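You operate a simulated robot arm through the tools that you are given. There is no shell and no other tool. Be economical: measure what you need, move in short steps, check, and stop when the job is done.

You are at the controls of a simulated two-armed robot. One attempt, no reset.

## Task
Take the short carton and leave it in the small blue bucket. Put one of the grey pressure switches from the table ledge behind the rig on top of the belt carton. Fetch the white tie bundle and set it on the top of the green cabinet. Pick up the brown silencer carton from the top of the wooden table with one hand, pass it to the other hand and put it in the front of the green good tray. Take the blue water bottle and put it in the front of the red reject tray. The order is free. Set down upright: short carton, brown silencer carton, blue water bottle.

Only the result counts: the job must be done as asked and must still hold three seconds after the hand-in. Knocking over, shifting, dropping, spilling or breaking anything else fails it.

## Robot
Two 7-joint arms with fingered hands on one trunk, on a base that drives. Base frame: it is fixed to the floor where the robot stands at the start and does not move with it; the origin is under the middle of the robot, x ahead of it, y to its left, z up; the surface under the hand at the start is at about z = 595. Lengths are in mm, angles in degrees, forces in N, time in s.
The left shoulder is at the start at [106, 187, 1054], the right one opposite. With the tool pointing down near the work surface each hand reaches from about 100 to 800 mm from the robot's upright axis, wherever it stands, measured 20 degrees to its own side. Places, roughly: belt carton [-2500, 2250, 500]; blue water bottle [-3250, 0, 500]; brown silencer carton [-2000, -250, 750]; front of the green good tray (14x13 cm) [-1420, 80, 800]; front of the red reject tray (14x13 cm) [-1580, 80, 800]; grey pressure switch [-1000, -250, 750]; short carton (7x6x9 cm) [500, 0, 600]; small blue bucket (20x19x18 cm) [5100, 0, 200]; top of the green cabinet [-3400, -700, 900]; white tie bundle (15x3x3 cm) [-1800, -300, 800]. Payload 3.6 kg a hand.
The tool frame of a hand sits at the grasp point between the pads (the TCP): z along the fingers, y along the line on which they close. The tips reach 26 mm beyond it. The gripper opens to 88 mm. The gripper's body begins 30 mm behind the TCP. The gripper is a hand of 3 fingers: y runs from the thumb to the fingers, the wrist lies at [-17, -98, -164] in the tool frame.
Orientation is that of the tool frame in the base frame, as a unit quaternion [w, x, y, z]. With the fingers straight down and the wrist toward the robot, the tool's x, y and z point along [0, 1, 0], [1, 0, 0] and [0, 0, -1] of the base frame.

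## Interface
- The arms move only by the tool drive_tool. It takes "left_plan", "right_plan" or both (then of equal length, played together; a hand with none holds still); each is a list of rows, each a list of 6 numbers: the shift along the base's x, y, z in mm, then the turn, a rotation vector about the base's x, y, z in degrees. In form: [[x, y, z, wx, wy, wz], ...]. A call has 1 to 8 rows; each row shifts and turns the commanded pose from where the row before left it. Each row takes 0.2 s and may step no farther than 50 mm and 8.6 degrees from the row before; otherwise, the whole call is refused. A pose out of reach is approached as far as the arm can. The call stops where the force on the tool passes 40 N (or 10 N more than at its start, if that is more) or the arm is blocked; 0.2 s more then pass. In this call time passes only in rows, and 0.2 s behind the last. It gives the time, the measured TCP pose, the force on the tool (base axes), the opening and the grip force at its end, in the units of the frame above (readings bear some noise), with the torque about the TCP (base axes, N m) and any sound that the robot's microphone picked up.
- Cameras (640 x 400 px; columns grow to the right, rows downward): "scene" is now at [263, 7.3, 934.4]; the picture's right is [0.10, -1.00, 0.00], its down [-0.57, -0.06, -0.82] and it looks along [0.81, 0.08, -0.58] (base axes); focal length 214 px, centre (320, 200). "left" rides on the left gripper at [-56, -80, -102] in its tool frame; the picture's right is [-0.73, -0.32, 0.60], its down [0.62, -0.67, 0.41] and it looks along [0.27, 0.68, 0.69] (tool axes); focal length 247 px, centre (320, 200). "right" rides on the right gripper at [56, -80, -102] in its tool frame; the picture's right is [-0.73, 0.32, -0.60], its down [-0.62, -0.67, 0.41] and it looks along [-0.27, 0.67, 0.69] (tool axes); focal length 247 px, centre (320, 200). There is no depth. A picture from a camera that has moved, and an enlarged one, comes with that camera's place and axes in the base frame and with its lens.
- grab_frame(camera): a new picture of that camera. It takes no simulated time.
- raise_lower(by): slides the trunk up (or, below 0, down) by that many mm; the arms and the scene camera ride with it, the base frame stays. It gives what a move gives, with no picture.
- steer(legs): drives the robot by 1 to 6 legs, each [ahead, left, turn to the left] in mm, mm and degrees, along the robot's own axes; the way and the turn of a leg run together, so that a leg with both is an arc; at most 1500 mm and 180 degrees a leg. The arms and the cameras ride along, it lands a little off, and it stops where it bumps. It gives what a move gives.
- finger_targets(fingers, thumb_bend, thumb_turn, hand): sets how far each is bent, from 0 (flat) to 1 (curled in); at 0.3 the hand is open as for a grip, at 0.7 the pads meet at the TCP. One left out holds its place. A second passes; each finger stops where it meets its share of the squeeze, and holds until it gets a number again. It is the only way to open and close the hand. It gives what a move gives, with no picture; readings hold the bend of each and the force on the fingers (four entries, about 0 where the hand has none), thumb and palm. thumb_turn goes from beside the hand (0) to across from the fingers (1), as for a grip.
- aim_head(pan, tilt): turns the head with the scene camera to pan (to the left, within 60 degrees either way) and tilt (down, from -29 to 69), counted from straight ahead of the robot. It gives what a move gives.
- close_up(camera, box): a new picture of the part [left, top, right, bottom] of that camera's present view, enlarged. It takes no simulated time.
- job_done(): hands the job in; it is judged then, once.

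Work in short steps. Places have to be worked out from the pictures, the camera data and where the tool is seen: move nearer, look again, correct. Check each grasp and each placing, and mend what went wrong. You have 175 turns and 140 pictures in all, those below and enlarged ones among them. Open the grippers and draw the arms clear of the work before you hand the job in, unless the task says otherwise; then end with one line.

The tools are called after ">>>" by a JSON object that holds its "fn" and its "kwargs". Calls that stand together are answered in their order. drive_tool: Moves the arms, as the interface text tells. Its arguments: {"type":"object","properties":{"left_plan":{"type":"array"},"right_plan":{"type":"array"}},"required":[]} The other tools are called the same way: raise_lower (by) slides the trunk up or down; finger_targets (fingers, thumb_bend, thumb_turn, hand) moves the fingers one by one; steer (legs) drives the base; aim_head (pan, tilt) turns the head that bears the scene camera; grab_frame (camera) takes a picture; close_up (camera, box) takes an enlarged picture of a part of a camera's view; job_done () hands the job in.

At the start:

```text
time: 0.0
left_ee_pos: [499.1, 276.6, 814.1]
left_tool_rot: [0.0, 0.707, 0.708, -0.001]
left_ft_force: [-0.3, 0.3, -0.5]
left_torque: [-0.02, 0.02, 0.02]
left_width: 87.5
left_grip_force: 0.0
left_shape: jaw
left_bend: [0.3, 0.3, 0.98]
left_finger forces: [0.1, 0.1, 0.0, 0.0, 0.0, 0.1]
right_ee_pos: [554.7, -138.2, 837.3]
right_tool_rot: [0.0, 0.707, 0.707, 0.0]
right_ft_force: [0.0, 0.4, 0.3]
right_torque: [-0.02, 0.04, -0.03]
right_width: 87.7
right_grip_force: 0.1
right_shape: jaw
right_bend: [0.3, 0.3, 0.98]
right_finger forces: [0.0, 0.0, 0.0, 0.0, 0.0, 0.0]
trunk travel left (down, up): [-200.0, 557.0]
robot x, y, heading: [-1.5, -0.2, 0.0]
head pan, tilt: [5.5, 35.1]
```

scene: 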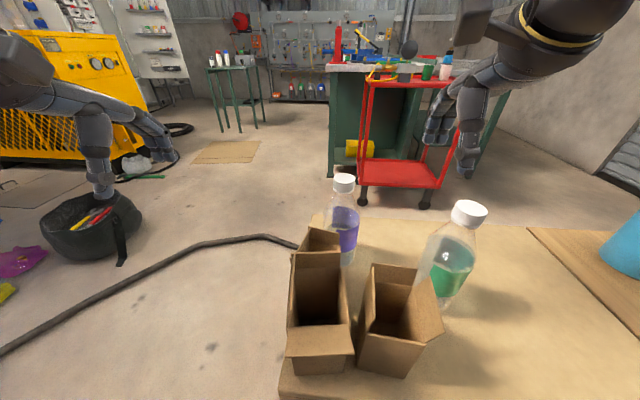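
right: 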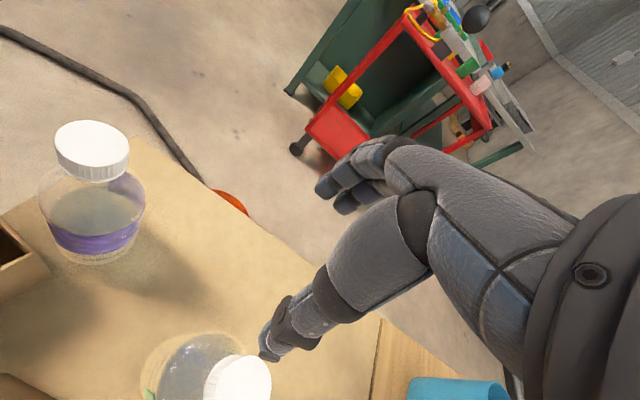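
left: 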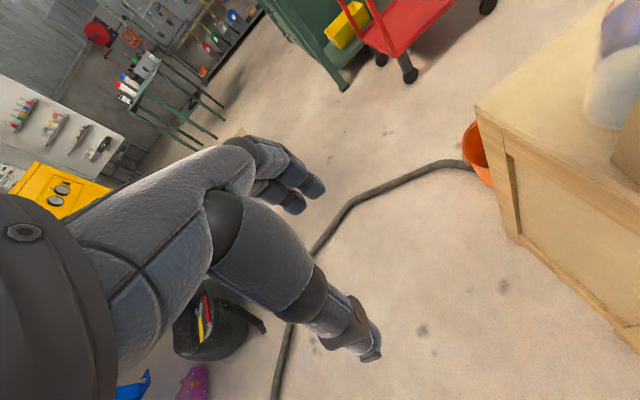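

I begin by enlarging the view of the cartons in front, to tell which is the short one.

>>> {"fn": "close_up", "kwargs": {"camera": "scene", "box": [260, 160, 500, 400]}}

>>> {"fn": "aim_head", "kwargs": {"pan": 0, "tilt": 60}}

>>> {"fn": "grab_frame", "kwargs": {"camera": "scene"}}

```text
1.67 times, centred on (380, 280) of scene
camera zoom: at [263.0, 7.3, 934.4], right [0.1, -1.0, 0.0], down [-0.57, -0.06, -0.82], along [0.81, 0.08, -0.58], focal length 358 px, centre (220, 67)
```

zoom: 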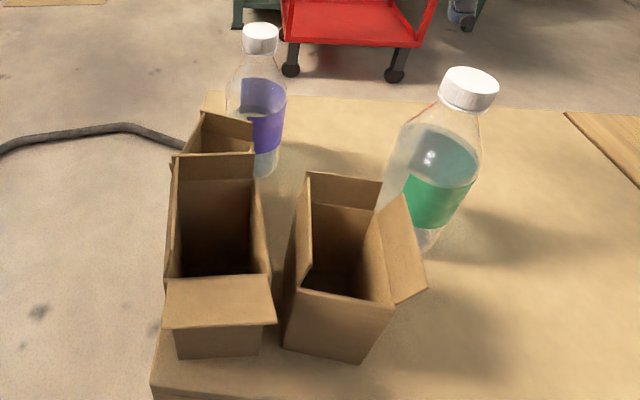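

```text
time: 0.9
left_ee_pos: [497.8, 278.7, 813.7]
left_tool_rot: [0.0, 0.707, 0.707, 0.0]
left_ft_force: [0.8, 0.2, 0.6]
left_torque: [-0.02, -0.03, -0.01]
left_width: 87.5
left_grip_force: 0.0
left_shape: jaw
left_bend: [0.3, 0.3, 0.98]
left_finger forces: [0.1, 0.0, 0.0, 0.1, 0.1, 0.0]
right_ee_pos: [553.7, -135.8, 836.7]
right_tool_rot: [0.0, 0.707, 0.707, 0.0]
right_ft_force: [-1.1, 0.7, -0.1]
right_torque: [-0.05, -0.04, 0.0]
right_width: 87.9
right_grip_force: 0.0
right_shape: jaw
right_bend: [0.3, 0.3, 0.98]
right_finger forces: [0.0, 0.0, 0.1, 0.0, 0.1, 0.1]
trunk travel left (down, up): [-200.0, 557.0]
robot x, y, heading: [1.1, 0.6, -0.1]
head pan, tilt: [0.0, 60.0]
```

```text
135 pictures are left
camera scene: at [242.1, -1.1, 900.3], right [0.0, -1.0, 0.0], down [-0.87, 0.0, -0.5], along [0.5, 0.0, -0.87], focal length 214 px, centre (320, 200)
```

scene: 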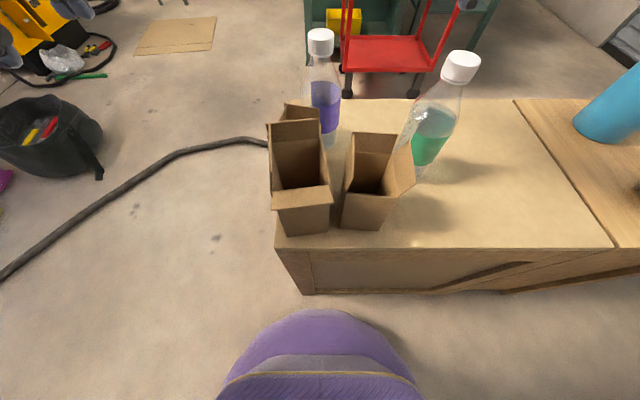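

Three cartons stand in front; I back up for a flatter view to compare heights.

>>> {"fn": "steer", "kwargs": {"legs": [[-450, 0, 0]]}}

>>> {"fn": "aim_head", "kwargs": {"pan": 0, "tilt": 25}}

>>> {"fn": "close_up", "kwargs": {"camera": "scene", "box": [220, 150, 420, 275]}}

```text
time: 3.6
left_ee_pos: [58.8, 276.7, 814.1]
left_tool_rot: [0.0, 0.709, 0.706, -0.001]
left_ft_force: [-0.7, 0.8, 0.3]
left_torque: [-0.01, 0.01, 0.0]
left_width: 87.8
left_grip_force: 0.0
left_shape: jaw
left_bend: [0.3, 0.3, 0.98]
left_finger forces: [0.0, 0.0, 0.0, 0.1, 0.1, 0.0]
right_ee_pos: [111.6, -138.3, 837.6]
right_tool_rot: [0.0, 0.709, 0.706, -0.001]
right_ft_force: [-0.8, -0.4, -0.3]
right_torque: [0.02, 0.01, 0.04]
right_width: 88.0
right_grip_force: 0.0
right_shape: jaw
right_bend: [0.3, 0.3, 0.98]
right_finger forces: [0.0, 0.0, 0.0, 0.1, 0.0, 0.1]
trunk travel left (down, up): [-200.0, 557.0]
robot x, y, heading: [-441.1, -2.7, -0.3]
head pan, tilt: [0.0, 60.0]
```

```text
time: 4.6
left_ee_pos: [58.6, 275.4, 814.2]
left_tool_rot: [0.0, 0.709, 0.705, 0.001]
left_ft_force: [0.1, 0.3, 0.3]
left_torque: [0.0, 0.0, 0.02]
left_width: 87.8
left_grip_force: 0.0
left_shape: jaw
left_bend: [0.3, 0.3, 0.98]
left_finger forces: [0.0, 0.1, 0.1, 0.0, 0.0, 0.1]
right_ee_pos: [111.7, -136.8, 836.4]
right_tool_rot: [0.0, 0.709, 0.706, 0.0]
right_ft_force: [0.6, 0.2, -0.3]
right_torque: [0.03, -0.03, 0.01]
right_width: 87.7
right_grip_force: 0.1
right_shape: jaw
right_bend: [0.3, 0.3, 0.98]
right_finger forces: [0.1, 0.0, 0.0, 0.0, 0.1, 0.0]
trunk travel left (down, up): [-200.0, 557.0]
robot x, y, heading: [-445.4, 1.1, -0.2]
head pan, tilt: [0.0, 25.0]
```

```text
3.20 times, centred on (320, 212) of scene
camera zoom: at [-173.8, -1.2, 950.2], right [0.0, -1.0, 0.0], down [-0.42, 0.0, -0.91], along [0.91, 0.0, -0.42], focal length 686 px, centre (320, 160)
```

zoom: 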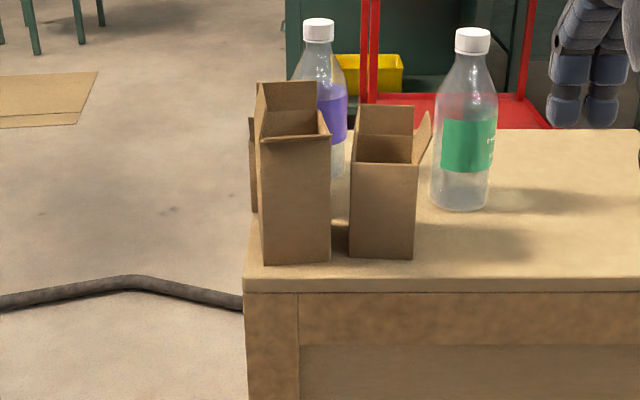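

The right front carton is about 60 wide and 90 tall, but the third is hidden; I sidestep left for a view of it.

>>> {"fn": "steer", "kwargs": {"legs": [[0, 600, 0], [300, 0, 0]]}}

>>> {"fn": "aim_head", "kwargs": {"pan": -50, "tilt": 30}}

>>> {"fn": "grab_frame", "kwargs": {"camera": "scene"}}

```text
time: 9.6
left_ee_pos: [362.1, 874.8, 812.8]
left_tool_rot: [0.0, 0.708, 0.706, -0.001]
left_ft_force: [-0.5, 0.4, -1.2]
left_torque: [0.03, 0.0, 0.04]
left_width: 87.8
left_grip_force: 0.1
left_shape: jaw
left_bend: [0.3, 0.3, 0.98]
left_finger forces: [0.0, 0.1, 0.1, 0.0, 0.0, 0.1]
right_ee_pos: [417.1, 460.1, 837.3]
right_tool_rot: [0.0, 0.707, 0.707, -0.001]
right_ft_force: [-0.2, 0.1, -0.1]
right_torque: [0.01, 0.0, 0.04]
right_width: 87.6
right_grip_force: 0.0
right_shape: jaw
right_bend: [0.3, 0.3, 0.98]
right_finger forces: [0.0, 0.0, 0.0, 0.1, 0.0, 0.0]
trunk travel left (down, up): [-200.0, 557.0]
robot x, y, heading: [-138.1, 596.3, -0.1]
head pan, tilt: [0.0, 25.0]
```

```text
time: 10.8
left_ee_pos: [362.5, 874.7, 814.8]
left_tool_rot: [0.0, 0.708, 0.706, 0.0]
left_ft_force: [0.7, 0.1, 0.3]
left_torque: [-0.01, -0.01, -0.02]
left_width: 87.9
left_grip_force: 0.0
left_shape: jaw
left_bend: [0.3, 0.3, 0.98]
left_finger forces: [0.0, 0.0, 0.0, 0.1, 0.0, 0.1]
right_ee_pos: [416.1, 459.8, 836.0]
right_tool_rot: [0.0, 0.708, 0.706, -0.001]
right_ft_force: [-0.2, 0.0, -0.3]
right_torque: [0.02, -0.01, -0.01]
right_width: 87.7
right_grip_force: 0.1
right_shape: jaw
right_bend: [0.3, 0.3, 0.98]
right_finger forces: [0.0, 0.1, 0.1, 0.0, 0.0, 0.0]
trunk travel left (down, up): [-200.0, 557.0]
robot x, y, heading: [-138.7, 599.2, 0.2]
head pan, tilt: [-50.0, 30.0]
```

```text
133 pictures are left
camera scene: at [96.0, 527.1, 942.3], right [-0.77, -0.64, 0.0], down [-0.32, 0.38, -0.87], along [0.56, -0.66, -0.5], focal length 214 px, centre (320, 200)
```

scene: 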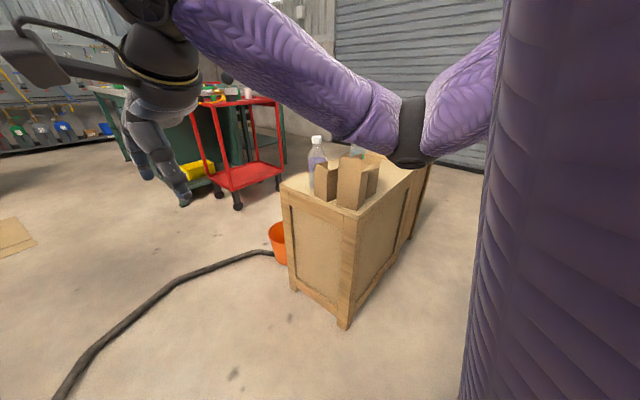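

>>> {"fn": "close_up", "kwargs": {"camera": "scene", "box": [290, 120, 410, 220]}}

```text
4.00 times, centred on (350, 170) of scene
camera zoom: at [96.0, 527.1, 942.3], right [-0.77, -0.64, 0.0], down [-0.32, 0.38, -0.87], along [0.56, -0.66, -0.5], focal length 858 px, centre (200, 320)
```

zoom: 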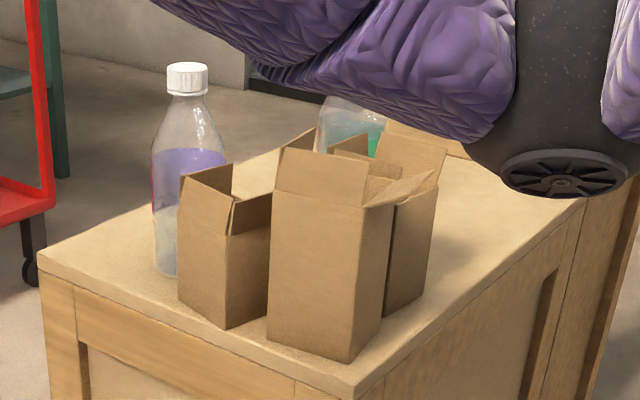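

Carton B (rear-left) and C (front-right) are close in height; I go to the table's left side, facing it, to measure B properly.

>>> {"fn": "steer", "kwargs": {"legs": [[-50, 0, -90], [-100, 600, 0]]}}

>>> {"fn": "aim_head", "kwargs": {"pan": 0, "tilt": 30}}

>>> {"fn": "close_up", "kwargs": {"camera": "scene", "box": [220, 110, 420, 235]}}

```text
time: 18.1
left_ee_pos: [711.0, 226.5, 814.8]
left_tool_rot: [-0.001, 1.0, -0.004, 0.0]
left_ft_force: [-0.2, -0.1, 0.0]
left_torque: [0.0, 0.03, -0.06]
left_width: 87.9
left_grip_force: 0.0
left_shape: jaw
left_bend: [0.3, 0.3, 0.98]
left_finger forces: [0.0, 0.0, 0.0, 0.0, 0.1, 0.0]
right_ee_pos: [296.0, 175.2, 838.0]
right_tool_rot: [0.0, 1.0, -0.004, 0.0]
right_ft_force: [0.6, 0.5, -1.1]
right_torque: [0.0, 0.01, -0.02]
right_width: 87.6
right_grip_force: 0.0
right_shape: jaw
right_bend: [0.3, 0.3, 0.98]
right_finger forces: [0.0, 0.0, 0.1, 0.0, 0.1, 0.0]
trunk travel left (down, up): [-200.0, 557.0]
robot x, y, heading: [437.0, 728.0, -90.5]
head pan, tilt: [-50.0, 30.0]
```

```text
time: 19.2
left_ee_pos: [711.8, 225.9, 813.3]
left_tool_rot: [0.0, 1.0, -0.004, 0.0]
left_ft_force: [0.0, 0.5, -0.7]
left_torque: [-0.03, -0.01, -0.02]
left_width: 87.7
left_grip_force: 0.1
left_shape: jaw
left_bend: [0.3, 0.3, 0.98]
left_finger forces: [0.0, 0.1, 0.0, 0.0, 0.1, 0.1]
right_ee_pos: [295.9, 174.7, 835.8]
right_tool_rot: [0.0, 1.0, -0.004, 0.0]
right_ft_force: [-0.9, 0.7, -0.4]
right_torque: [0.02, 0.02, 0.0]
right_width: 87.5
right_grip_force: 0.1
right_shape: jaw
right_bend: [0.3, 0.3, 0.98]
right_finger forces: [0.0, 0.0, 0.0, 0.1, 0.0, 0.0]
trunk travel left (down, up): [-200.0, 557.0]
robot x, y, heading: [436.2, 725.8, -90.2]
head pan, tilt: [0.0, 30.0]
```

```text
3.20 times, centred on (320, 172) of scene
camera zoom: at [434.0, 460.5, 942.3], right [-1.0, 0.01, 0.0], down [0.0, 0.5, -0.87], along [-0.01, -0.87, -0.5], focal length 686 px, centre (320, 288)
```

zoom: 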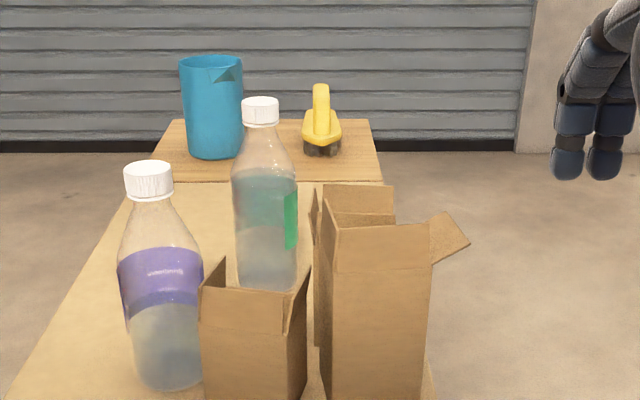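

>>> {"fn": "close_up", "kwargs": {"camera": "scene", "box": [250, 155, 390, 255]}}

```text
4.00 times, centred on (320, 205) of scene
camera zoom: at [434.0, 460.5, 942.3], right [-1.0, 0.01, 0.0], down [0.0, 0.5, -0.87], along [-0.01, -0.87, -0.5], focal length 858 px, centre (320, 180)
```

zoom: 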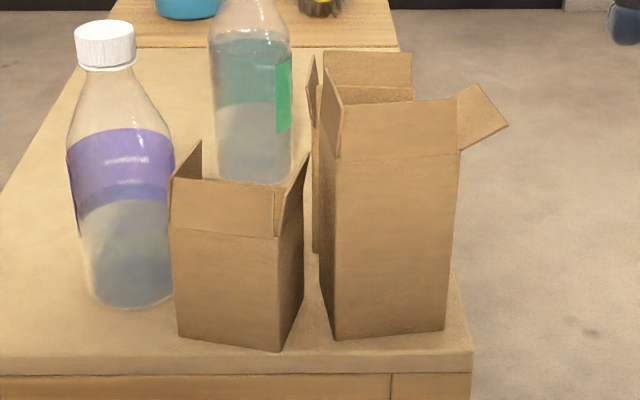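

B measures about 64x57x83, A 71x61x125. I go to the front of carton C and measure it as exactly, keeping the hands clear of the table.

>>> {"fn": "steer", "kwargs": {"legs": [[0, -640, 0], [0, 0, 90], [-50, -720, 0]]}}

>>> {"fn": "aim_head", "kwargs": {"pan": 0, "tilt": 32}}

>>> {"fn": "close_up", "kwargs": {"camera": "scene", "box": [220, 130, 380, 230]}}

```text
time: 30.1
left_ee_pos: [240.5, 279.3, 813.2]
left_tool_rot: [0.0, 0.715, 0.699, 0.0]
left_ft_force: [0.1, 0.0, -0.2]
left_torque: [0.02, 0.01, -0.01]
left_width: 87.6
left_grip_force: 0.1
left_shape: jaw
left_bend: [0.3, 0.3, 0.98]
left_finger forces: [0.0, 0.0, 0.0, 0.1, 0.0, 0.1]
right_ee_pos: [285.8, -137.3, 836.5]
right_tool_rot: [0.0, 0.715, 0.699, 0.0]
right_ft_force: [0.7, -0.4, 0.7]
right_torque: [0.0, 0.01, 0.01]
right_width: 87.7
right_grip_force: 0.0
right_shape: jaw
right_bend: [0.3, 0.3, 0.98]
right_finger forces: [0.0, 0.0, 0.0, 0.0, 0.1, 0.1]
trunk travel left (down, up): [-200.0, 557.0]
robot x, y, heading: [-265.2, 15.0, -1.4]
head pan, tilt: [0.0, 30.0]
```

```text
time: 30.7
left_ee_pos: [239.3, 278.6, 813.5]
left_tool_rot: [0.0, 0.715, 0.699, 0.0]
left_ft_force: [-0.2, 0.0, -0.6]
left_torque: [0.04, 0.01, 0.0]
left_width: 88.0
left_grip_force: 0.1
left_shape: jaw
left_bend: [0.3, 0.3, 0.98]
left_finger forces: [0.0, 0.0, 0.1, 0.0, 0.0, 0.0]
right_ee_pos: [284.9, -136.9, 837.2]
right_tool_rot: [0.0, 0.715, 0.699, 0.0]
right_ft_force: [-0.2, -0.2, -0.2]
right_torque: [-0.01, 0.0, -0.03]
right_width: 87.4
right_grip_force: 0.2
right_shape: jaw
right_bend: [0.3, 0.3, 0.98]
right_finger forces: [0.0, 0.0, 0.0, 0.0, 0.1, 0.0]
trunk travel left (down, up): [-200.0, 557.0]
robot x, y, heading: [-262.5, 9.7, -1.2]
head pan, tilt: [0.0, 32.0]
```

```text
4.00 times, centred on (300, 180) of scene
camera zoom: at [-0.7, 5.6, 939.2], right [-0.02, -1.0, 0.0], down [-0.53, 0.01, -0.85], along [0.85, -0.02, -0.53], focal length 858 px, centre (400, 280)
```

zoom: 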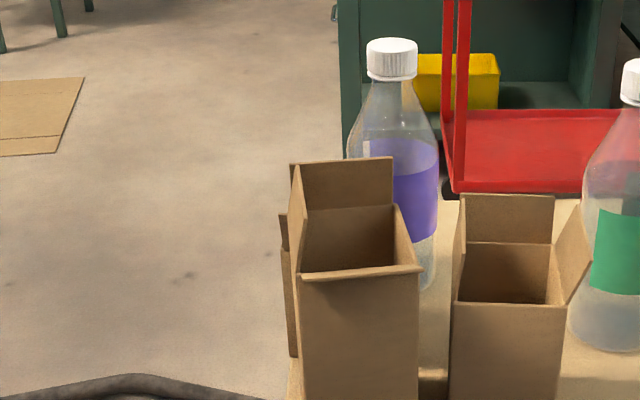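

>>> {"fn": "close_up", "kwargs": {"camera": "scene", "box": [280, 160, 400, 260]}}

```text
4.00 times, centred on (340, 210) of scene
camera zoom: at [-0.7, 5.6, 939.2], right [-0.02, -1.0, 0.0], down [-0.53, 0.01, -0.85], along [0.85, -0.02, -0.53], focal length 858 px, centre (240, 160)
```

zoom: 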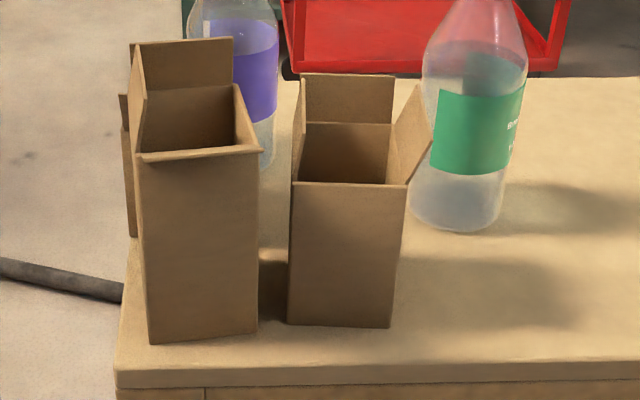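

Sizes: A about 71x60x124, C 63x59x98, B 64x57x83, so rear-left B is the shortest: the short carton, centre near (482,30), turned about -11°. I raise the trunk slightly and come to the table's left side with the left hand above B.

>>> {"fn": "raise_lower", "kwargs": {"by": 60}}

>>> {"fn": "steer", "kwargs": {"legs": [[0, 600, 0], [0, 0, -99.6], [-60, 540, 0]]}}

>>> {"fn": "aim_head", "kwargs": {"pan": 20, "tilt": 45}}

>>> {"fn": "grab_frame", "kwargs": {"camera": "left"}}

>>> {"fn": "grab_frame", "kwargs": {"camera": "scene"}}

```text
time: 31.7
left_ee_pos: [240.5, 278.9, 873.6]
left_tool_rot: [-0.001, 0.715, 0.699, -0.001]
left_ft_force: [-0.2, 0.1, -0.3]
left_torque: [0.0, 0.04, 0.04]
left_width: 87.7
left_grip_force: 0.1
left_shape: jaw
left_bend: [0.3, 0.3, 0.98]
left_finger forces: [0.0, 0.1, 0.1, 0.1, 0.0, 0.1]
right_ee_pos: [285.3, -137.1, 895.9]
right_tool_rot: [0.0, 0.715, 0.699, -0.001]
right_ft_force: [-0.8, -0.5, 0.2]
right_torque: [0.02, -0.01, -0.01]
right_width: 87.6
right_grip_force: 0.1
right_shape: jaw
right_bend: [0.3, 0.3, 0.98]
right_finger forces: [0.0, 0.0, 0.1, 0.1, 0.1, 0.1]
trunk travel left (down, up): [-260.0, 497.0]
robot x, y, heading: [-267.5, 13.5, -1.2]
head pan, tilt: [0.0, 32.0]
```

```text
time: 42.0
left_ee_pos: [471.6, 41.5, 874.1]
left_tool_rot: [0.0, 0.996, -0.091, 0.0]
left_ft_force: [-0.2, 0.6, -0.5]
left_torque: [0.01, 0.05, -0.01]
left_width: 87.5
left_grip_force: 0.0
left_shape: jaw
left_bend: [0.3, 0.3, 0.98]
left_finger forces: [0.0, 0.0, 0.0, 0.0, 0.0, 0.1]
right_ee_pos: [54.2, 63.0, 895.9]
right_tool_rot: [0.0, 0.996, -0.091, 0.0]
right_ft_force: [1.0, 0.8, 0.1]
right_torque: [-0.04, -0.01, -0.04]
right_width: 87.7
right_grip_force: 0.1
right_shape: jaw
right_bend: [0.3, 0.3, 0.98]
right_finger forces: [0.0, 0.0, 0.0, 0.0, 0.1, 0.0]
trunk travel left (down, up): [-260.0, 497.0]
robot x, y, heading: [287.6, 584.3, -100.2]
head pan, tilt: [0.0, 32.0]
```

```text
time: 42.9
left_ee_pos: [470.4, 41.9, 874.4]
left_tool_rot: [0.0, 0.996, -0.091, 0.0]
left_ft_force: [0.1, 0.3, 0.1]
left_torque: [0.03, 0.02, 0.02]
left_width: 87.6
left_grip_force: 0.0
left_shape: jaw
left_bend: [0.3, 0.3, 0.98]
left_finger forces: [0.0, 0.1, 0.0, 0.1, 0.1, 0.0]
right_ee_pos: [53.9, 63.3, 897.2]
right_tool_rot: [0.0, 0.996, -0.091, 0.0]
right_ft_force: [1.4, -0.1, -0.4]
right_torque: [0.01, 0.05, 0.02]
right_width: 87.7
right_grip_force: 0.0
right_shape: jaw
right_bend: [0.3, 0.3, 0.98]
right_finger forces: [0.1, 0.0, 0.0, 0.0, 0.0, 0.1]
trunk travel left (down, up): [-260.0, 497.0]
robot x, y, heading: [290.9, 578.5, -100.4]
head pan, tilt: [20.0, 45.0]
```

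```text
127 pictures are left
camera left: at [429.8, 129.3, 975.7], right [-0.67, 0.45, -0.6], down [0.73, 0.54, -0.41], along [0.14, -0.71, -0.69], focal length 247 px, centre (320, 200)
```

left: 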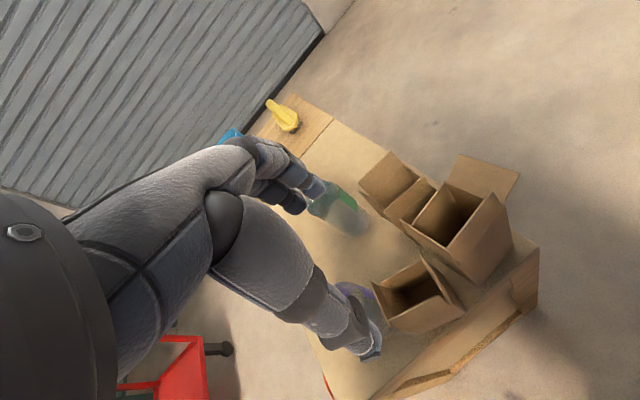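

```text
126 pictures are left
camera scene: at [271.3, 339.4, 985.6], right [-0.99, -0.17, 0.0], down [-0.12, 0.7, -0.71], along [0.12, -0.7, -0.71], focal length 214 px, centre (320, 200)
```

scene: 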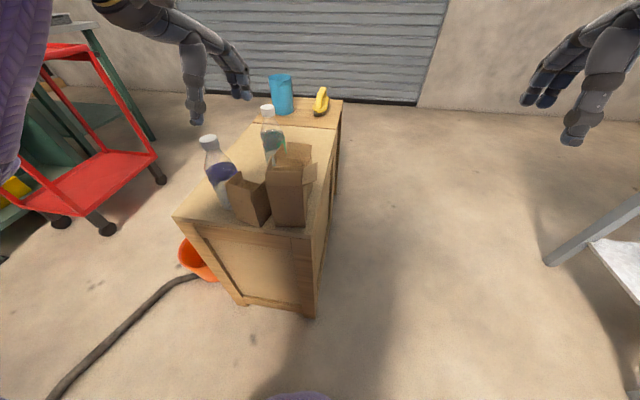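

The carton opening projects to about (473,36), nearly under the left TCP; I enlarge to refine.

>>> {"fn": "close_up", "kwargs": {"camera": "left", "box": [300, 220, 500, 345]}}

```text
3.20 times, centred on (400, 282) of left
camera zoom: at [429.8, 129.3, 975.7], right [-0.67, 0.45, -0.6], down [0.73, 0.54, -0.41], along [0.14, -0.71, -0.69], focal length 790 px, centre (64, -64)
```

zoom: 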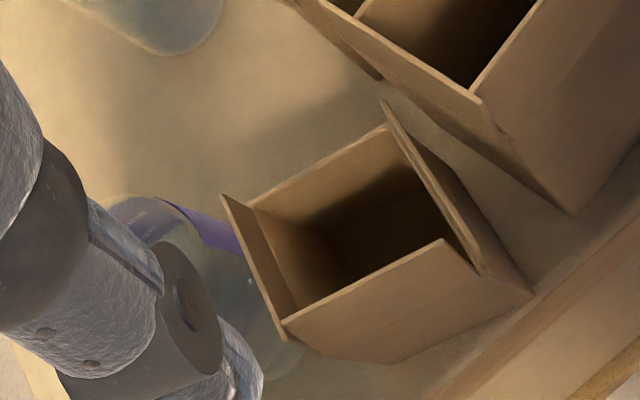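

Corners give centre (478,34), yaw -13°. I align the left hand and descend to z≈745.

>>> {"fn": "drive_tool", "kwargs": {"left_plan": [[7.5, -8, -30, 0, 0, -2.6], [0, 0, -35, 0, 0, 0], [0, 0, -35, 0, 0, 0], [0, 0, -25, 0, 0, 0]]}}

>>> {"fn": "grab_frame", "kwargs": {"camera": "left"}}

```text
time: 43.9
left_ee_pos: [480.2, 34.2, 749.7]
left_tool_rot: [0.0, 0.994, -0.113, 0.0]
left_ft_force: [0.4, 0.1, -0.3]
left_torque: [0.0, 0.0, -0.03]
left_width: 87.9
left_grip_force: 0.1
left_shape: jaw
left_bend: [0.3, 0.3, 0.98]
left_finger forces: [0.0, 0.1, 0.0, 0.0, 0.1, 0.0]
right_ee_pos: [53.3, 62.9, 896.8]
right_tool_rot: [0.001, 0.996, -0.091, 0.0]
right_ft_force: [-0.2, -0.7, 0.8]
right_torque: [-0.01, -0.04, 0.0]
right_width: 87.6
right_grip_force: 0.0
right_shape: jaw
right_bend: [0.3, 0.3, 0.98]
right_finger forces: [0.1, 0.1, 0.1, 0.0, 0.1, 0.1]
trunk travel left (down, up): [-260.0, 497.0]
robot x, y, heading: [286.7, 582.4, -100.2]
head pan, tilt: [20.0, 45.0]
```

```text
124 pictures are left
camera left: at [442.5, 124.2, 850.9], right [-0.64, 0.48, -0.6], down [0.76, 0.51, -0.41], along [0.11, -0.72, -0.69], focal length 247 px, centre (320, 200)
```

left: 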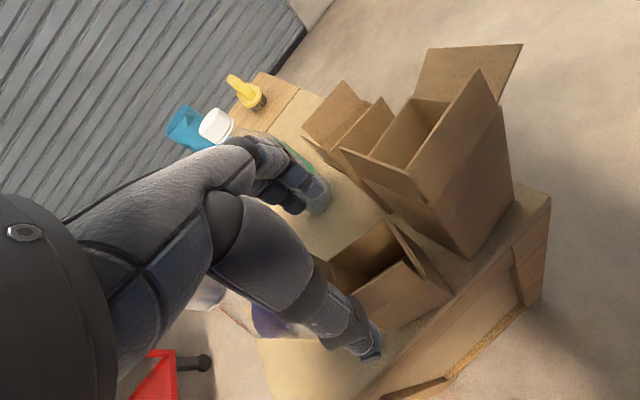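

Hand is straddling the carton; I descend further to z≈690.

>>> {"fn": "drive_tool", "kwargs": {"left_plan": [[-1, 0, -20, 0, 0, 0], [-1, 0, -20, 0, 0, 0], [0, 0, -18, 0, 0, 0]]}}

>>> {"fn": "grab_frame", "kwargs": {"camera": "left"}}

```text
time: 44.7
left_ee_pos: [476.9, 35.3, 691.2]
left_tool_rot: [-0.001, 0.994, -0.113, 0.0]
left_ft_force: [0.4, -0.6, 0.3]
left_torque: [0.0, 0.02, 0.02]
left_width: 87.5
left_grip_force: 0.1
left_shape: jaw
left_bend: [0.3, 0.3, 0.98]
left_finger forces: [0.0, 0.1, 0.1, 0.0, 0.0, 0.0]
right_ee_pos: [53.2, 60.9, 896.2]
right_tool_rot: [0.001, 0.996, -0.09, 0.0]
right_ft_force: [-0.6, 0.2, -0.5]
right_torque: [0.0, -0.01, 0.0]
right_width: 87.6
right_grip_force: 0.1
right_shape: jaw
right_bend: [0.3, 0.3, 0.98]
right_finger forces: [0.1, 0.0, 0.1, 0.0, 0.0, 0.0]
trunk travel left (down, up): [-260.0, 497.0]
robot x, y, heading: [287.0, 579.7, -100.4]
head pan, tilt: [20.0, 45.0]
```

```text
123 pictures are left
camera left: at [439.2, 124.4, 792.8], right [-0.64, 0.48, -0.6], down [0.76, 0.51, -0.41], along [0.11, -0.72, -0.69], focal length 247 px, centre (320, 200)
```

left: 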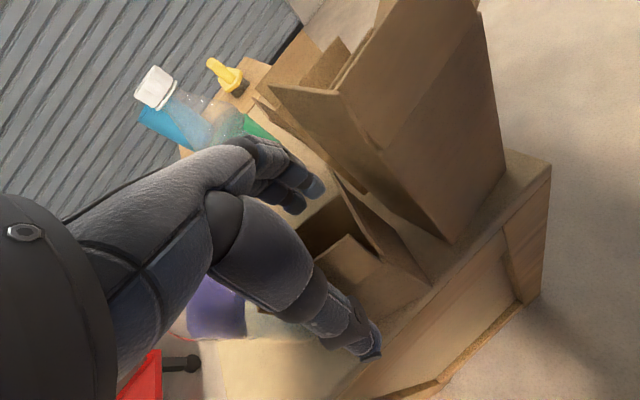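

No contact; thumb is outside the near wall, fingers beyond the far one. I lower 4 mm more and close.

>>> {"fn": "drive_tool", "kwargs": {"left_plan": [[0, 0, -5, 0, 0, 0]]}}

>>> {"fn": "finger_targets", "kwargs": {"hand": "left", "fingers": 0.55, "thumb_bend": 0.55}}

>>> {"fn": "grab_frame", "kwargs": {"camera": "left"}}

```text
time: 45.1
left_ee_pos: [476.7, 34.1, 684.7]
left_tool_rot: [0.0, 0.994, -0.113, 0.0]
left_ft_force: [0.2, 0.6, -0.4]
left_torque: [-0.04, 0.0, 0.04]
left_width: 87.6
left_grip_force: 0.0
left_shape: jaw
left_bend: [0.3, 0.3, 0.98]
left_finger forces: [0.0, 0.0, 0.0, 0.0, 0.1, 0.0]
right_ee_pos: [53.4, 62.0, 896.6]
right_tool_rot: [-0.001, 0.996, -0.09, 0.0]
right_ft_force: [-0.4, 0.5, -0.2]
right_torque: [0.02, 0.0, -0.02]
right_width: 87.8
right_grip_force: 0.1
right_shape: jaw
right_bend: [0.3, 0.3, 0.98]
right_finger forces: [0.0, 0.0, 0.0, 0.0, 0.1, 0.0]
trunk travel left (down, up): [-260.0, 497.0]
robot x, y, heading: [284.5, 582.1, -100.3]
head pan, tilt: [20.0, 45.0]
```

```text
time: 46.1
left_ee_pos: [475.9, 34.0, 686.7]
left_tool_rot: [0.0, 0.994, -0.113, 0.0]
left_ft_force: [0.0, -0.6, 1.2]
left_torque: [-0.14, 0.02, -0.01]
left_width: 54.8
left_grip_force: 10.2
left_shape: fingers
left_bend: [0.48, 0.46, 0.97]
left_finger forces: [5.8, 4.8, 0.0, 0.0, 10.0, 0.0]
right_ee_pos: [53.5, 62.9, 896.0]
right_tool_rot: [-0.001, 0.996, -0.09, 0.0]
right_ft_force: [0.1, -0.2, 0.8]
right_torque: [0.01, -0.02, 0.01]
right_width: 87.8
right_grip_force: 0.1
right_shape: jaw
right_bend: [0.3, 0.3, 0.98]
right_finger forces: [0.0, 0.0, 0.0, 0.0, 0.1, 0.0]
trunk travel left (down, up): [-260.0, 497.0]
robot x, y, heading: [286.3, 582.2, -100.1]
head pan, tilt: [20.0, 45.0]
```

```text
122 pictures are left
camera left: at [439.0, 124.0, 788.4], right [-0.64, 0.48, -0.6], down [0.76, 0.51, -0.41], along [0.11, -0.72, -0.69], focal length 247 px, centre (320, 200)
```

left: 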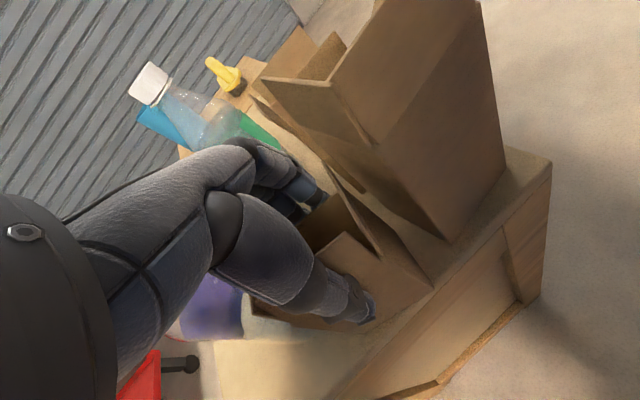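

Gripped at 55 mm with 10 N. I lift straight up slowly.

>>> {"fn": "drive_tool", "kwargs": {"left_plan": [[0, 0, 15, 0, 0, 0], [0, 0, 25, 0, 0, 0], [0, 0, 40, 0, 0, 0], [0, 0, 40, 0, 0, 0], [0, 0, 40, 0, 0, 0], [0, 0, 40, 0, 0, 0]]}}

>>> {"fn": "grab_frame", "kwargs": {"camera": "left"}}

>>> {"fn": "grab_frame", "kwargs": {"camera": "scene"}}

```text
time: 47.5
left_ee_pos: [475.9, 33.0, 887.4]
left_tool_rot: [-0.001, 0.994, -0.113, 0.0]
left_ft_force: [0.0, -0.7, -0.3]
left_torque: [-0.02, 0.0, 0.02]
left_width: 54.5
left_grip_force: 10.7
left_shape: fingers
left_bend: [0.48, 0.46, 0.97]
left_finger forces: [5.5, 4.3, 0.1, 0.0, 10.0, 0.1]
right_ee_pos: [52.8, 62.1, 897.2]
right_tool_rot: [0.0, 0.996, -0.091, -0.001]
right_ft_force: [0.5, 0.4, 0.8]
right_torque: [-0.02, 0.0, -0.02]
right_width: 87.8
right_grip_force: 0.0
right_shape: jaw
right_bend: [0.3, 0.3, 0.98]
right_finger forces: [0.0, 0.1, 0.0, 0.1, 0.1, 0.0]
trunk travel left (down, up): [-260.0, 497.0]
robot x, y, heading: [289.6, 581.4, -100.2]
head pan, tilt: [20.0, 45.0]
```

```text
121 pictures are left
camera left: at [439.3, 122.9, 988.9], right [-0.64, 0.48, -0.6], down [0.76, 0.51, -0.41], along [0.11, -0.72, -0.69], focal length 247 px, centre (320, 200)
```

left: 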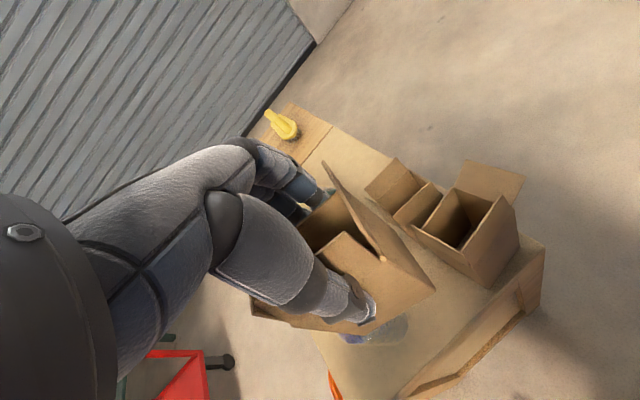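

```text
120 pictures are left
camera scene: at [271.3, 339.4, 985.5], right [-0.99, -0.17, 0.0], down [-0.12, 0.7, -0.71], along [0.12, -0.7, -0.71], focal length 214 px, centre (320, 200)
```

scene: 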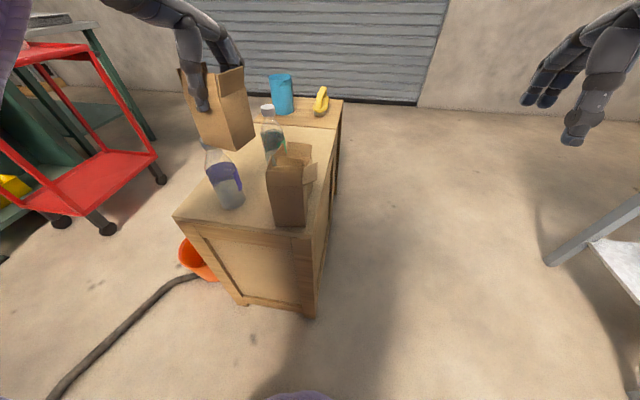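

Carton is held. I back off from the table, turn to face +x and look at the way to the bucket.

>>> {"fn": "steer", "kwargs": {"legs": [[-150, -450, 0], [0, 0, 100]]}}

>>> {"fn": "aim_head", "kwargs": {"pan": 0, "tilt": 15}}

>>> {"fn": "grab_frame", "kwargs": {"camera": "scene"}}

>>> {"fn": "close_up", "kwargs": {"camera": "scene", "box": [220, 80, 460, 230]}}

```text
time: 54.5
left_ee_pos: [383.9, 1086.2, 887.1]
left_tool_rot: [0.0, 0.729, 0.684, 0.0]
left_ft_force: [0.3, 0.4, 0.2]
left_torque: [0.01, -0.01, 0.0]
left_width: 53.9
left_grip_force: 9.5
left_shape: fingers
left_bend: [0.49, 0.46, 0.97]
left_finger forces: [5.3, 4.2, 0.0, 0.1, 9.6, 0.0]
right_ee_pos: [425.2, 664.2, 897.2]
right_tool_rot: [0.0, 0.714, 0.701, 0.0]
right_ft_force: [0.5, -0.3, -0.3]
right_torque: [0.02, 0.01, 0.01]
right_width: 87.8
right_grip_force: 0.2
right_shape: jaw
right_bend: [0.3, 0.3, 0.98]
right_finger forces: [0.1, 0.0, 0.0, 0.1, 0.1, 0.0]
trunk travel left (down, up): [-260.0, 497.0]
robot x, y, heading: [-125.3, 812.7, -1.0]
head pan, tilt: [20.0, 45.0]
```

```text
time: 55.4
left_ee_pos: [385.1, 1085.4, 887.1]
left_tool_rot: [0.0, 0.729, 0.684, 0.0]
left_ft_force: [1.3, -0.5, 0.0]
left_torque: [0.03, 0.0, 0.0]
left_width: 54.2
left_grip_force: 9.1
left_shape: fingers
left_bend: [0.49, 0.46, 0.97]
left_finger forces: [5.3, 4.2, 0.1, 0.0, 9.6, 0.1]
right_ee_pos: [425.0, 663.8, 896.6]
right_tool_rot: [0.0, 0.714, 0.7, 0.0]
right_ft_force: [0.9, -0.3, 0.2]
right_torque: [0.01, -0.03, -0.05]
right_width: 87.7
right_grip_force: 0.1
right_shape: jaw
right_bend: [0.3, 0.3, 0.98]
right_finger forces: [0.0, 0.1, 0.1, 0.0, 0.0, 0.0]
trunk travel left (down, up): [-260.0, 497.0]
robot x, y, heading: [-124.2, 809.8, -1.0]
head pan, tilt: [0.0, 15.0]
```

```text
119 pictures are left
camera scene: at [130.9, 805.8, 1032.2], right [-0.02, -1.0, 0.0], down [-0.26, 0.0, -0.97], along [0.97, -0.02, -0.26], focal length 214 px, centre (320, 200)
```

scene: 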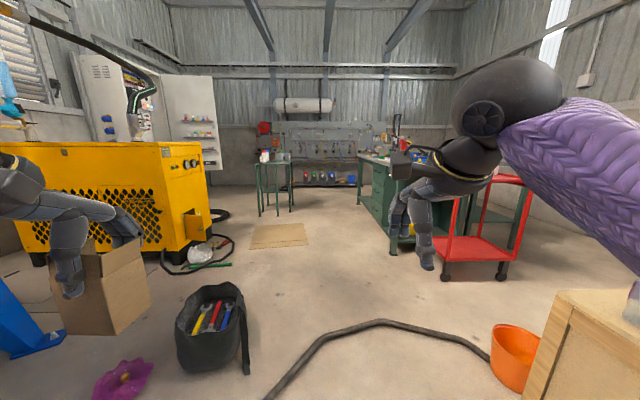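

```text
2.67 times, centred on (340, 155) of scene
camera zoom: at [130.9, 805.8, 1032.2], right [-0.02, -1.0, 0.0], down [-0.26, 0.0, -0.97], along [0.97, -0.02, -0.26], focal length 572 px, centre (267, 320)
```

zoom: 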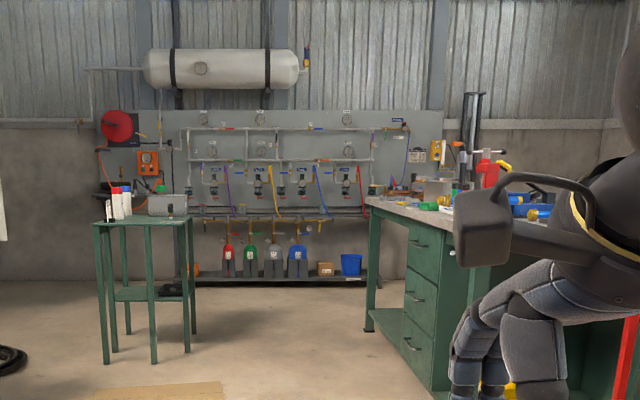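

The small blue bucket stands on a low shelf beneath the rig at about (5100,-25), rim z≈290. The clear lane runs along y≈550 between cardboard sheet and green bench; I drive it in parts.

>>> {"fn": "steer", "kwargs": {"legs": [[0, -250, 1], [1500, 0, 0], [1000, 0, 0]]}}

>>> {"fn": "grab_frame", "kwargs": {"camera": "scene"}}

```text
time: 66.5
left_ee_pos: [2273.1, 856.6, 885.8]
left_tool_rot: [0.0, 0.721, 0.693, -0.002]
left_ft_force: [-0.4, 0.3, 1.3]
left_torque: [0.0, -0.02, 0.0]
left_width: 54.3
left_grip_force: 9.4
left_shape: fingers
left_bend: [0.49, 0.46, 0.97]
left_finger forces: [5.4, 4.2, 0.0, 0.1, 9.6, 0.0]
right_ee_pos: [2320.1, 439.8, 889.8]
right_tool_rot: [-0.008, 0.702, 0.712, -0.003]
right_ft_force: [0.0, -0.1, 0.7]
right_torque: [-0.04, 0.0, 0.01]
right_width: 87.8
right_grip_force: 0.0
right_shape: jaw
right_bend: [0.3, 0.3, 0.98]
right_finger forces: [0.1, 0.1, 0.0, 0.0, 0.0, 0.0]
trunk travel left (down, up): [-260.0, 497.0]
robot x, y, heading: [1767.0, 566.4, 0.4]
head pan, tilt: [0.0, 15.0]
stopped in leg 3: the robot was blocked; the commanded pose is now the measured one
```

```text
117 pictures are left
camera scene: at [2026.8, 569.2, 1032.3], right [0.01, -1.0, 0.0], down [-0.26, 0.0, -0.97], along [0.97, 0.01, -0.26], focal length 214 px, centre (320, 200)
```

scene: 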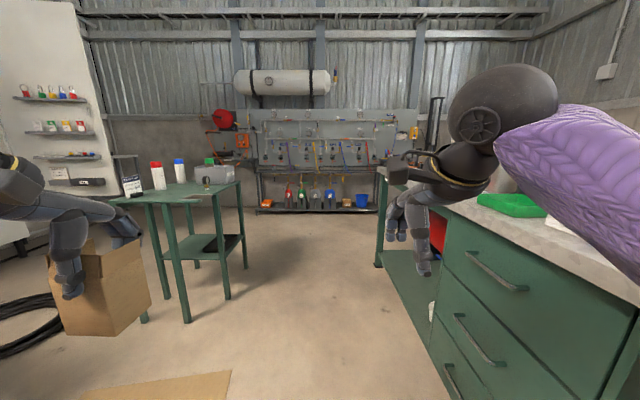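

The right arm touched the bench side; I back off, shift left to the lane's middle and continue.

>>> {"fn": "steer", "kwargs": {"legs": [[-80, 0, 0], [0, 130, 0], [600, 0, 0]]}}

>>> {"fn": "aim_head", "kwargs": {"pan": -40, "tilt": 25}}

>>> {"fn": "grab_frame", "kwargs": {"camera": "scene"}}

```text
time: 71.4
left_ee_pos: [2786.1, 983.5, 886.6]
left_tool_rot: [-0.001, 0.723, 0.691, 0.0]
left_ft_force: [0.1, -0.4, -1.6]
left_torque: [-0.03, 0.0, 0.0]
left_width: 54.2
left_grip_force: 9.9
left_shape: fingers
left_bend: [0.49, 0.46, 0.97]
left_finger forces: [5.4, 4.2, 0.1, 0.0, 9.6, 0.0]
right_ee_pos: [2830.8, 567.2, 891.0]
right_tool_rot: [-0.007, 0.705, 0.709, -0.003]
right_ft_force: [-0.7, -0.5, -0.6]
right_torque: [0.0, 0.0, 0.0]
right_width: 87.9
right_grip_force: 0.1
right_shape: jaw
right_bend: [0.3, 0.3, 0.98]
right_finger forces: [0.1, 0.0, 0.0, 0.0, 0.0, 0.1]
trunk travel left (down, up): [-260.0, 497.0]
robot x, y, heading: [2280.5, 702.2, 0.0]
head pan, tilt: [0.0, 15.0]
```

```text
time: 72.5
left_ee_pos: [2786.0, 983.3, 886.7]
left_tool_rot: [0.0, 0.723, 0.691, -0.001]
left_ft_force: [0.6, 0.3, 0.1]
left_torque: [0.03, -0.01, -0.01]
left_width: 54.2
left_grip_force: 9.4
left_shape: fingers
left_bend: [0.49, 0.46, 0.97]
left_finger forces: [5.4, 4.2, 0.1, 0.1, 9.6, 0.0]
right_ee_pos: [2831.1, 566.5, 890.3]
right_tool_rot: [-0.007, 0.705, 0.709, -0.002]
right_ft_force: [0.1, 0.2, 0.1]
right_torque: [0.01, -0.02, -0.02]
right_width: 87.8
right_grip_force: 0.0
right_shape: jaw
right_bend: [0.3, 0.3, 0.98]
right_finger forces: [0.0, 0.0, 0.0, 0.0, 0.0, 0.0]
trunk travel left (down, up): [-260.0, 497.0]
robot x, y, heading: [2282.3, 697.5, -0.3]
head pan, tilt: [-40.0, 25.0]
```

```text
116 pictures are left
camera scene: at [2514.5, 639.2, 1016.1], right [-0.64, -0.77, 0.0], down [-0.32, 0.27, -0.91], along [0.69, -0.58, -0.42], focal length 214 px, centre (320, 200)
```

scene: 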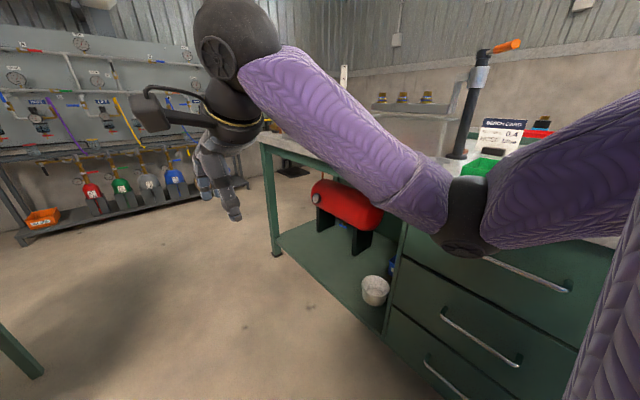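

Elbow clears narrowly. I continue ahead past the bench, then look at the bucket.

>>> {"fn": "steer", "kwargs": {"legs": [[900, 0, 0], [600, 0, 0]]}}

>>> {"fn": "aim_head", "kwargs": {"pan": -25, "tilt": 25}}

>>> {"fn": "grab_frame", "kwargs": {"camera": "scene"}}

```text
time: 80.2
left_ee_pos: [4277.5, 981.2, 886.5]
left_tool_rot: [-0.001, 0.725, 0.689, -0.001]
left_ft_force: [-0.1, 0.5, 0.0]
left_torque: [0.02, 0.03, -0.02]
left_width: 54.1
left_grip_force: 9.5
left_shape: fingers
left_bend: [0.49, 0.46, 0.97]
left_finger forces: [5.5, 4.1, 0.0, 0.0, 9.6, 0.0]
right_ee_pos: [4319.3, 564.2, 890.9]
right_tool_rot: [-0.008, 0.708, 0.706, -0.004]
right_ft_force: [0.6, 0.0, -1.3]
right_torque: [-0.01, 0.0, 0.02]
right_width: 87.9
right_grip_force: 0.1
right_shape: jaw
right_bend: [0.3, 0.3, 0.98]
right_finger forces: [0.0, 0.0, 0.1, 0.0, 0.0, 0.0]
trunk travel left (down, up): [-260.0, 497.0]
robot x, y, heading: [3772.7, 698.3, -0.4]
head pan, tilt: [-40.0, 25.0]
```

```text
time: 80.9
left_ee_pos: [4277.1, 981.7, 885.6]
left_tool_rot: [0.0, 0.725, 0.688, -0.001]
left_ft_force: [0.1, 0.3, -0.5]
left_torque: [0.02, 0.01, 0.03]
left_width: 54.2
left_grip_force: 9.6
left_shape: fingers
left_bend: [0.49, 0.46, 0.97]
left_finger forces: [5.4, 4.1, 0.0, 0.1, 9.6, 0.0]
right_ee_pos: [4319.4, 563.4, 889.7]
right_tool_rot: [-0.008, 0.708, 0.707, -0.002]
right_ft_force: [-0.3, 0.2, 0.7]
right_torque: [-0.01, -0.01, -0.01]
right_width: 87.8
right_grip_force: 0.0
right_shape: jaw
right_bend: [0.3, 0.3, 0.98]
right_finger forces: [0.0, 0.0, 0.0, 0.1, 0.1, 0.0]
trunk travel left (down, up): [-260.0, 497.0]
robot x, y, heading: [3769.7, 695.4, -0.4]
head pan, tilt: [-25.0, 25.0]
```

```text
115 pictures are left
camera scene: at [4016.5, 659.0, 1016.1], right [-0.43, -0.9, 0.0], down [-0.38, 0.18, -0.91], along [0.82, -0.39, -0.42], focal length 214 px, centre (320, 200)
```

scene: 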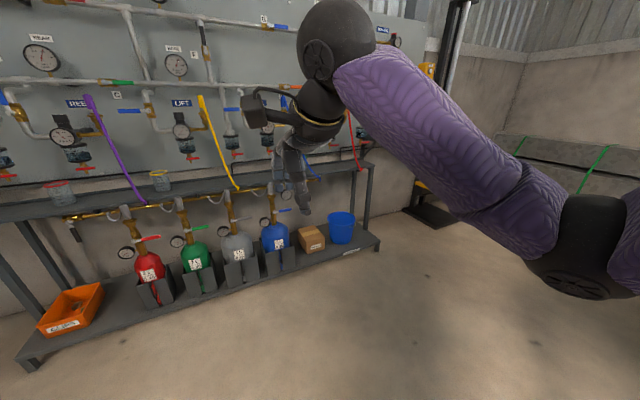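

I move in front of the bucket, keeping some distance, for a closer look at the ledge above it.

>>> {"fn": "steer", "kwargs": {"legs": [[450, 0, 0], [0, -850, 0]]}}

>>> {"fn": "aim_head", "kwargs": {"pan": 5, "tilt": 30}}

>>> {"fn": "grab_frame", "kwargs": {"camera": "scene"}}

```text
time: 87.8
left_ee_pos: [4714.1, 113.3, 886.9]
left_tool_rot: [0.0, 0.726, 0.688, 0.0]
left_ft_force: [0.4, -0.2, -0.2]
left_torque: [0.0, 0.01, 0.02]
left_width: 54.2
left_grip_force: 9.8
left_shape: fingers
left_bend: [0.49, 0.46, 0.97]
left_finger forces: [5.4, 4.2, 0.0, 0.0, 9.6, 0.0]
right_ee_pos: [4754.4, -301.6, 890.7]
right_tool_rot: [-0.007, 0.709, 0.706, -0.002]
right_ft_force: [0.4, -0.4, -0.2]
right_torque: [0.01, 0.0, 0.01]
right_width: 87.6
right_grip_force: 0.0
right_shape: jaw
right_bend: [0.3, 0.3, 0.98]
right_finger forces: [0.0, 0.1, 0.0, 0.1, 0.1, 0.0]
trunk travel left (down, up): [-260.0, 497.0]
robot x, y, heading: [4206.5, -162.2, -0.5]
head pan, tilt: [-25.0, 25.0]
```

```text
time: 88.7
left_ee_pos: [4713.5, 115.2, 885.9]
left_tool_rot: [-0.001, 0.726, 0.688, -0.001]
left_ft_force: [0.0, 0.6, -0.8]
left_torque: [-0.02, -0.01, 0.01]
left_width: 54.1
left_grip_force: 9.8
left_shape: fingers
left_bend: [0.49, 0.46, 0.97]
left_finger forces: [5.3, 4.2, 0.0, 0.0, 9.6, 0.1]
right_ee_pos: [4754.9, -303.2, 890.4]
right_tool_rot: [-0.007, 0.708, 0.706, -0.004]
right_ft_force: [0.2, -0.3, 0.5]
right_torque: [0.01, 0.01, -0.04]
right_width: 87.8
right_grip_force: 0.0
right_shape: jaw
right_bend: [0.3, 0.3, 0.98]
right_finger forces: [0.0, 0.0, 0.1, 0.0, 0.0, 0.0]
trunk travel left (down, up): [-260.0, 497.0]
robot x, y, heading: [4206.1, -165.0, -0.6]
head pan, tilt: [5.0, 30.0]
```

```text
114 pictures are left
camera scene: at [4460.0, -160.1, 1008.1], right [0.08, -1.0, 0.0], down [-0.5, -0.04, -0.87], along [0.86, 0.07, -0.5], focal length 214 px, centre (320, 200)
```

scene: 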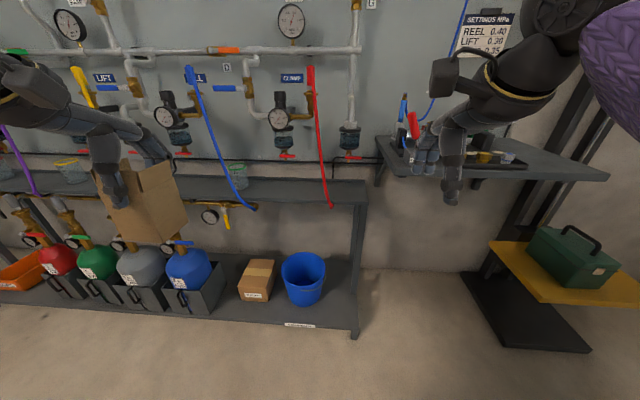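

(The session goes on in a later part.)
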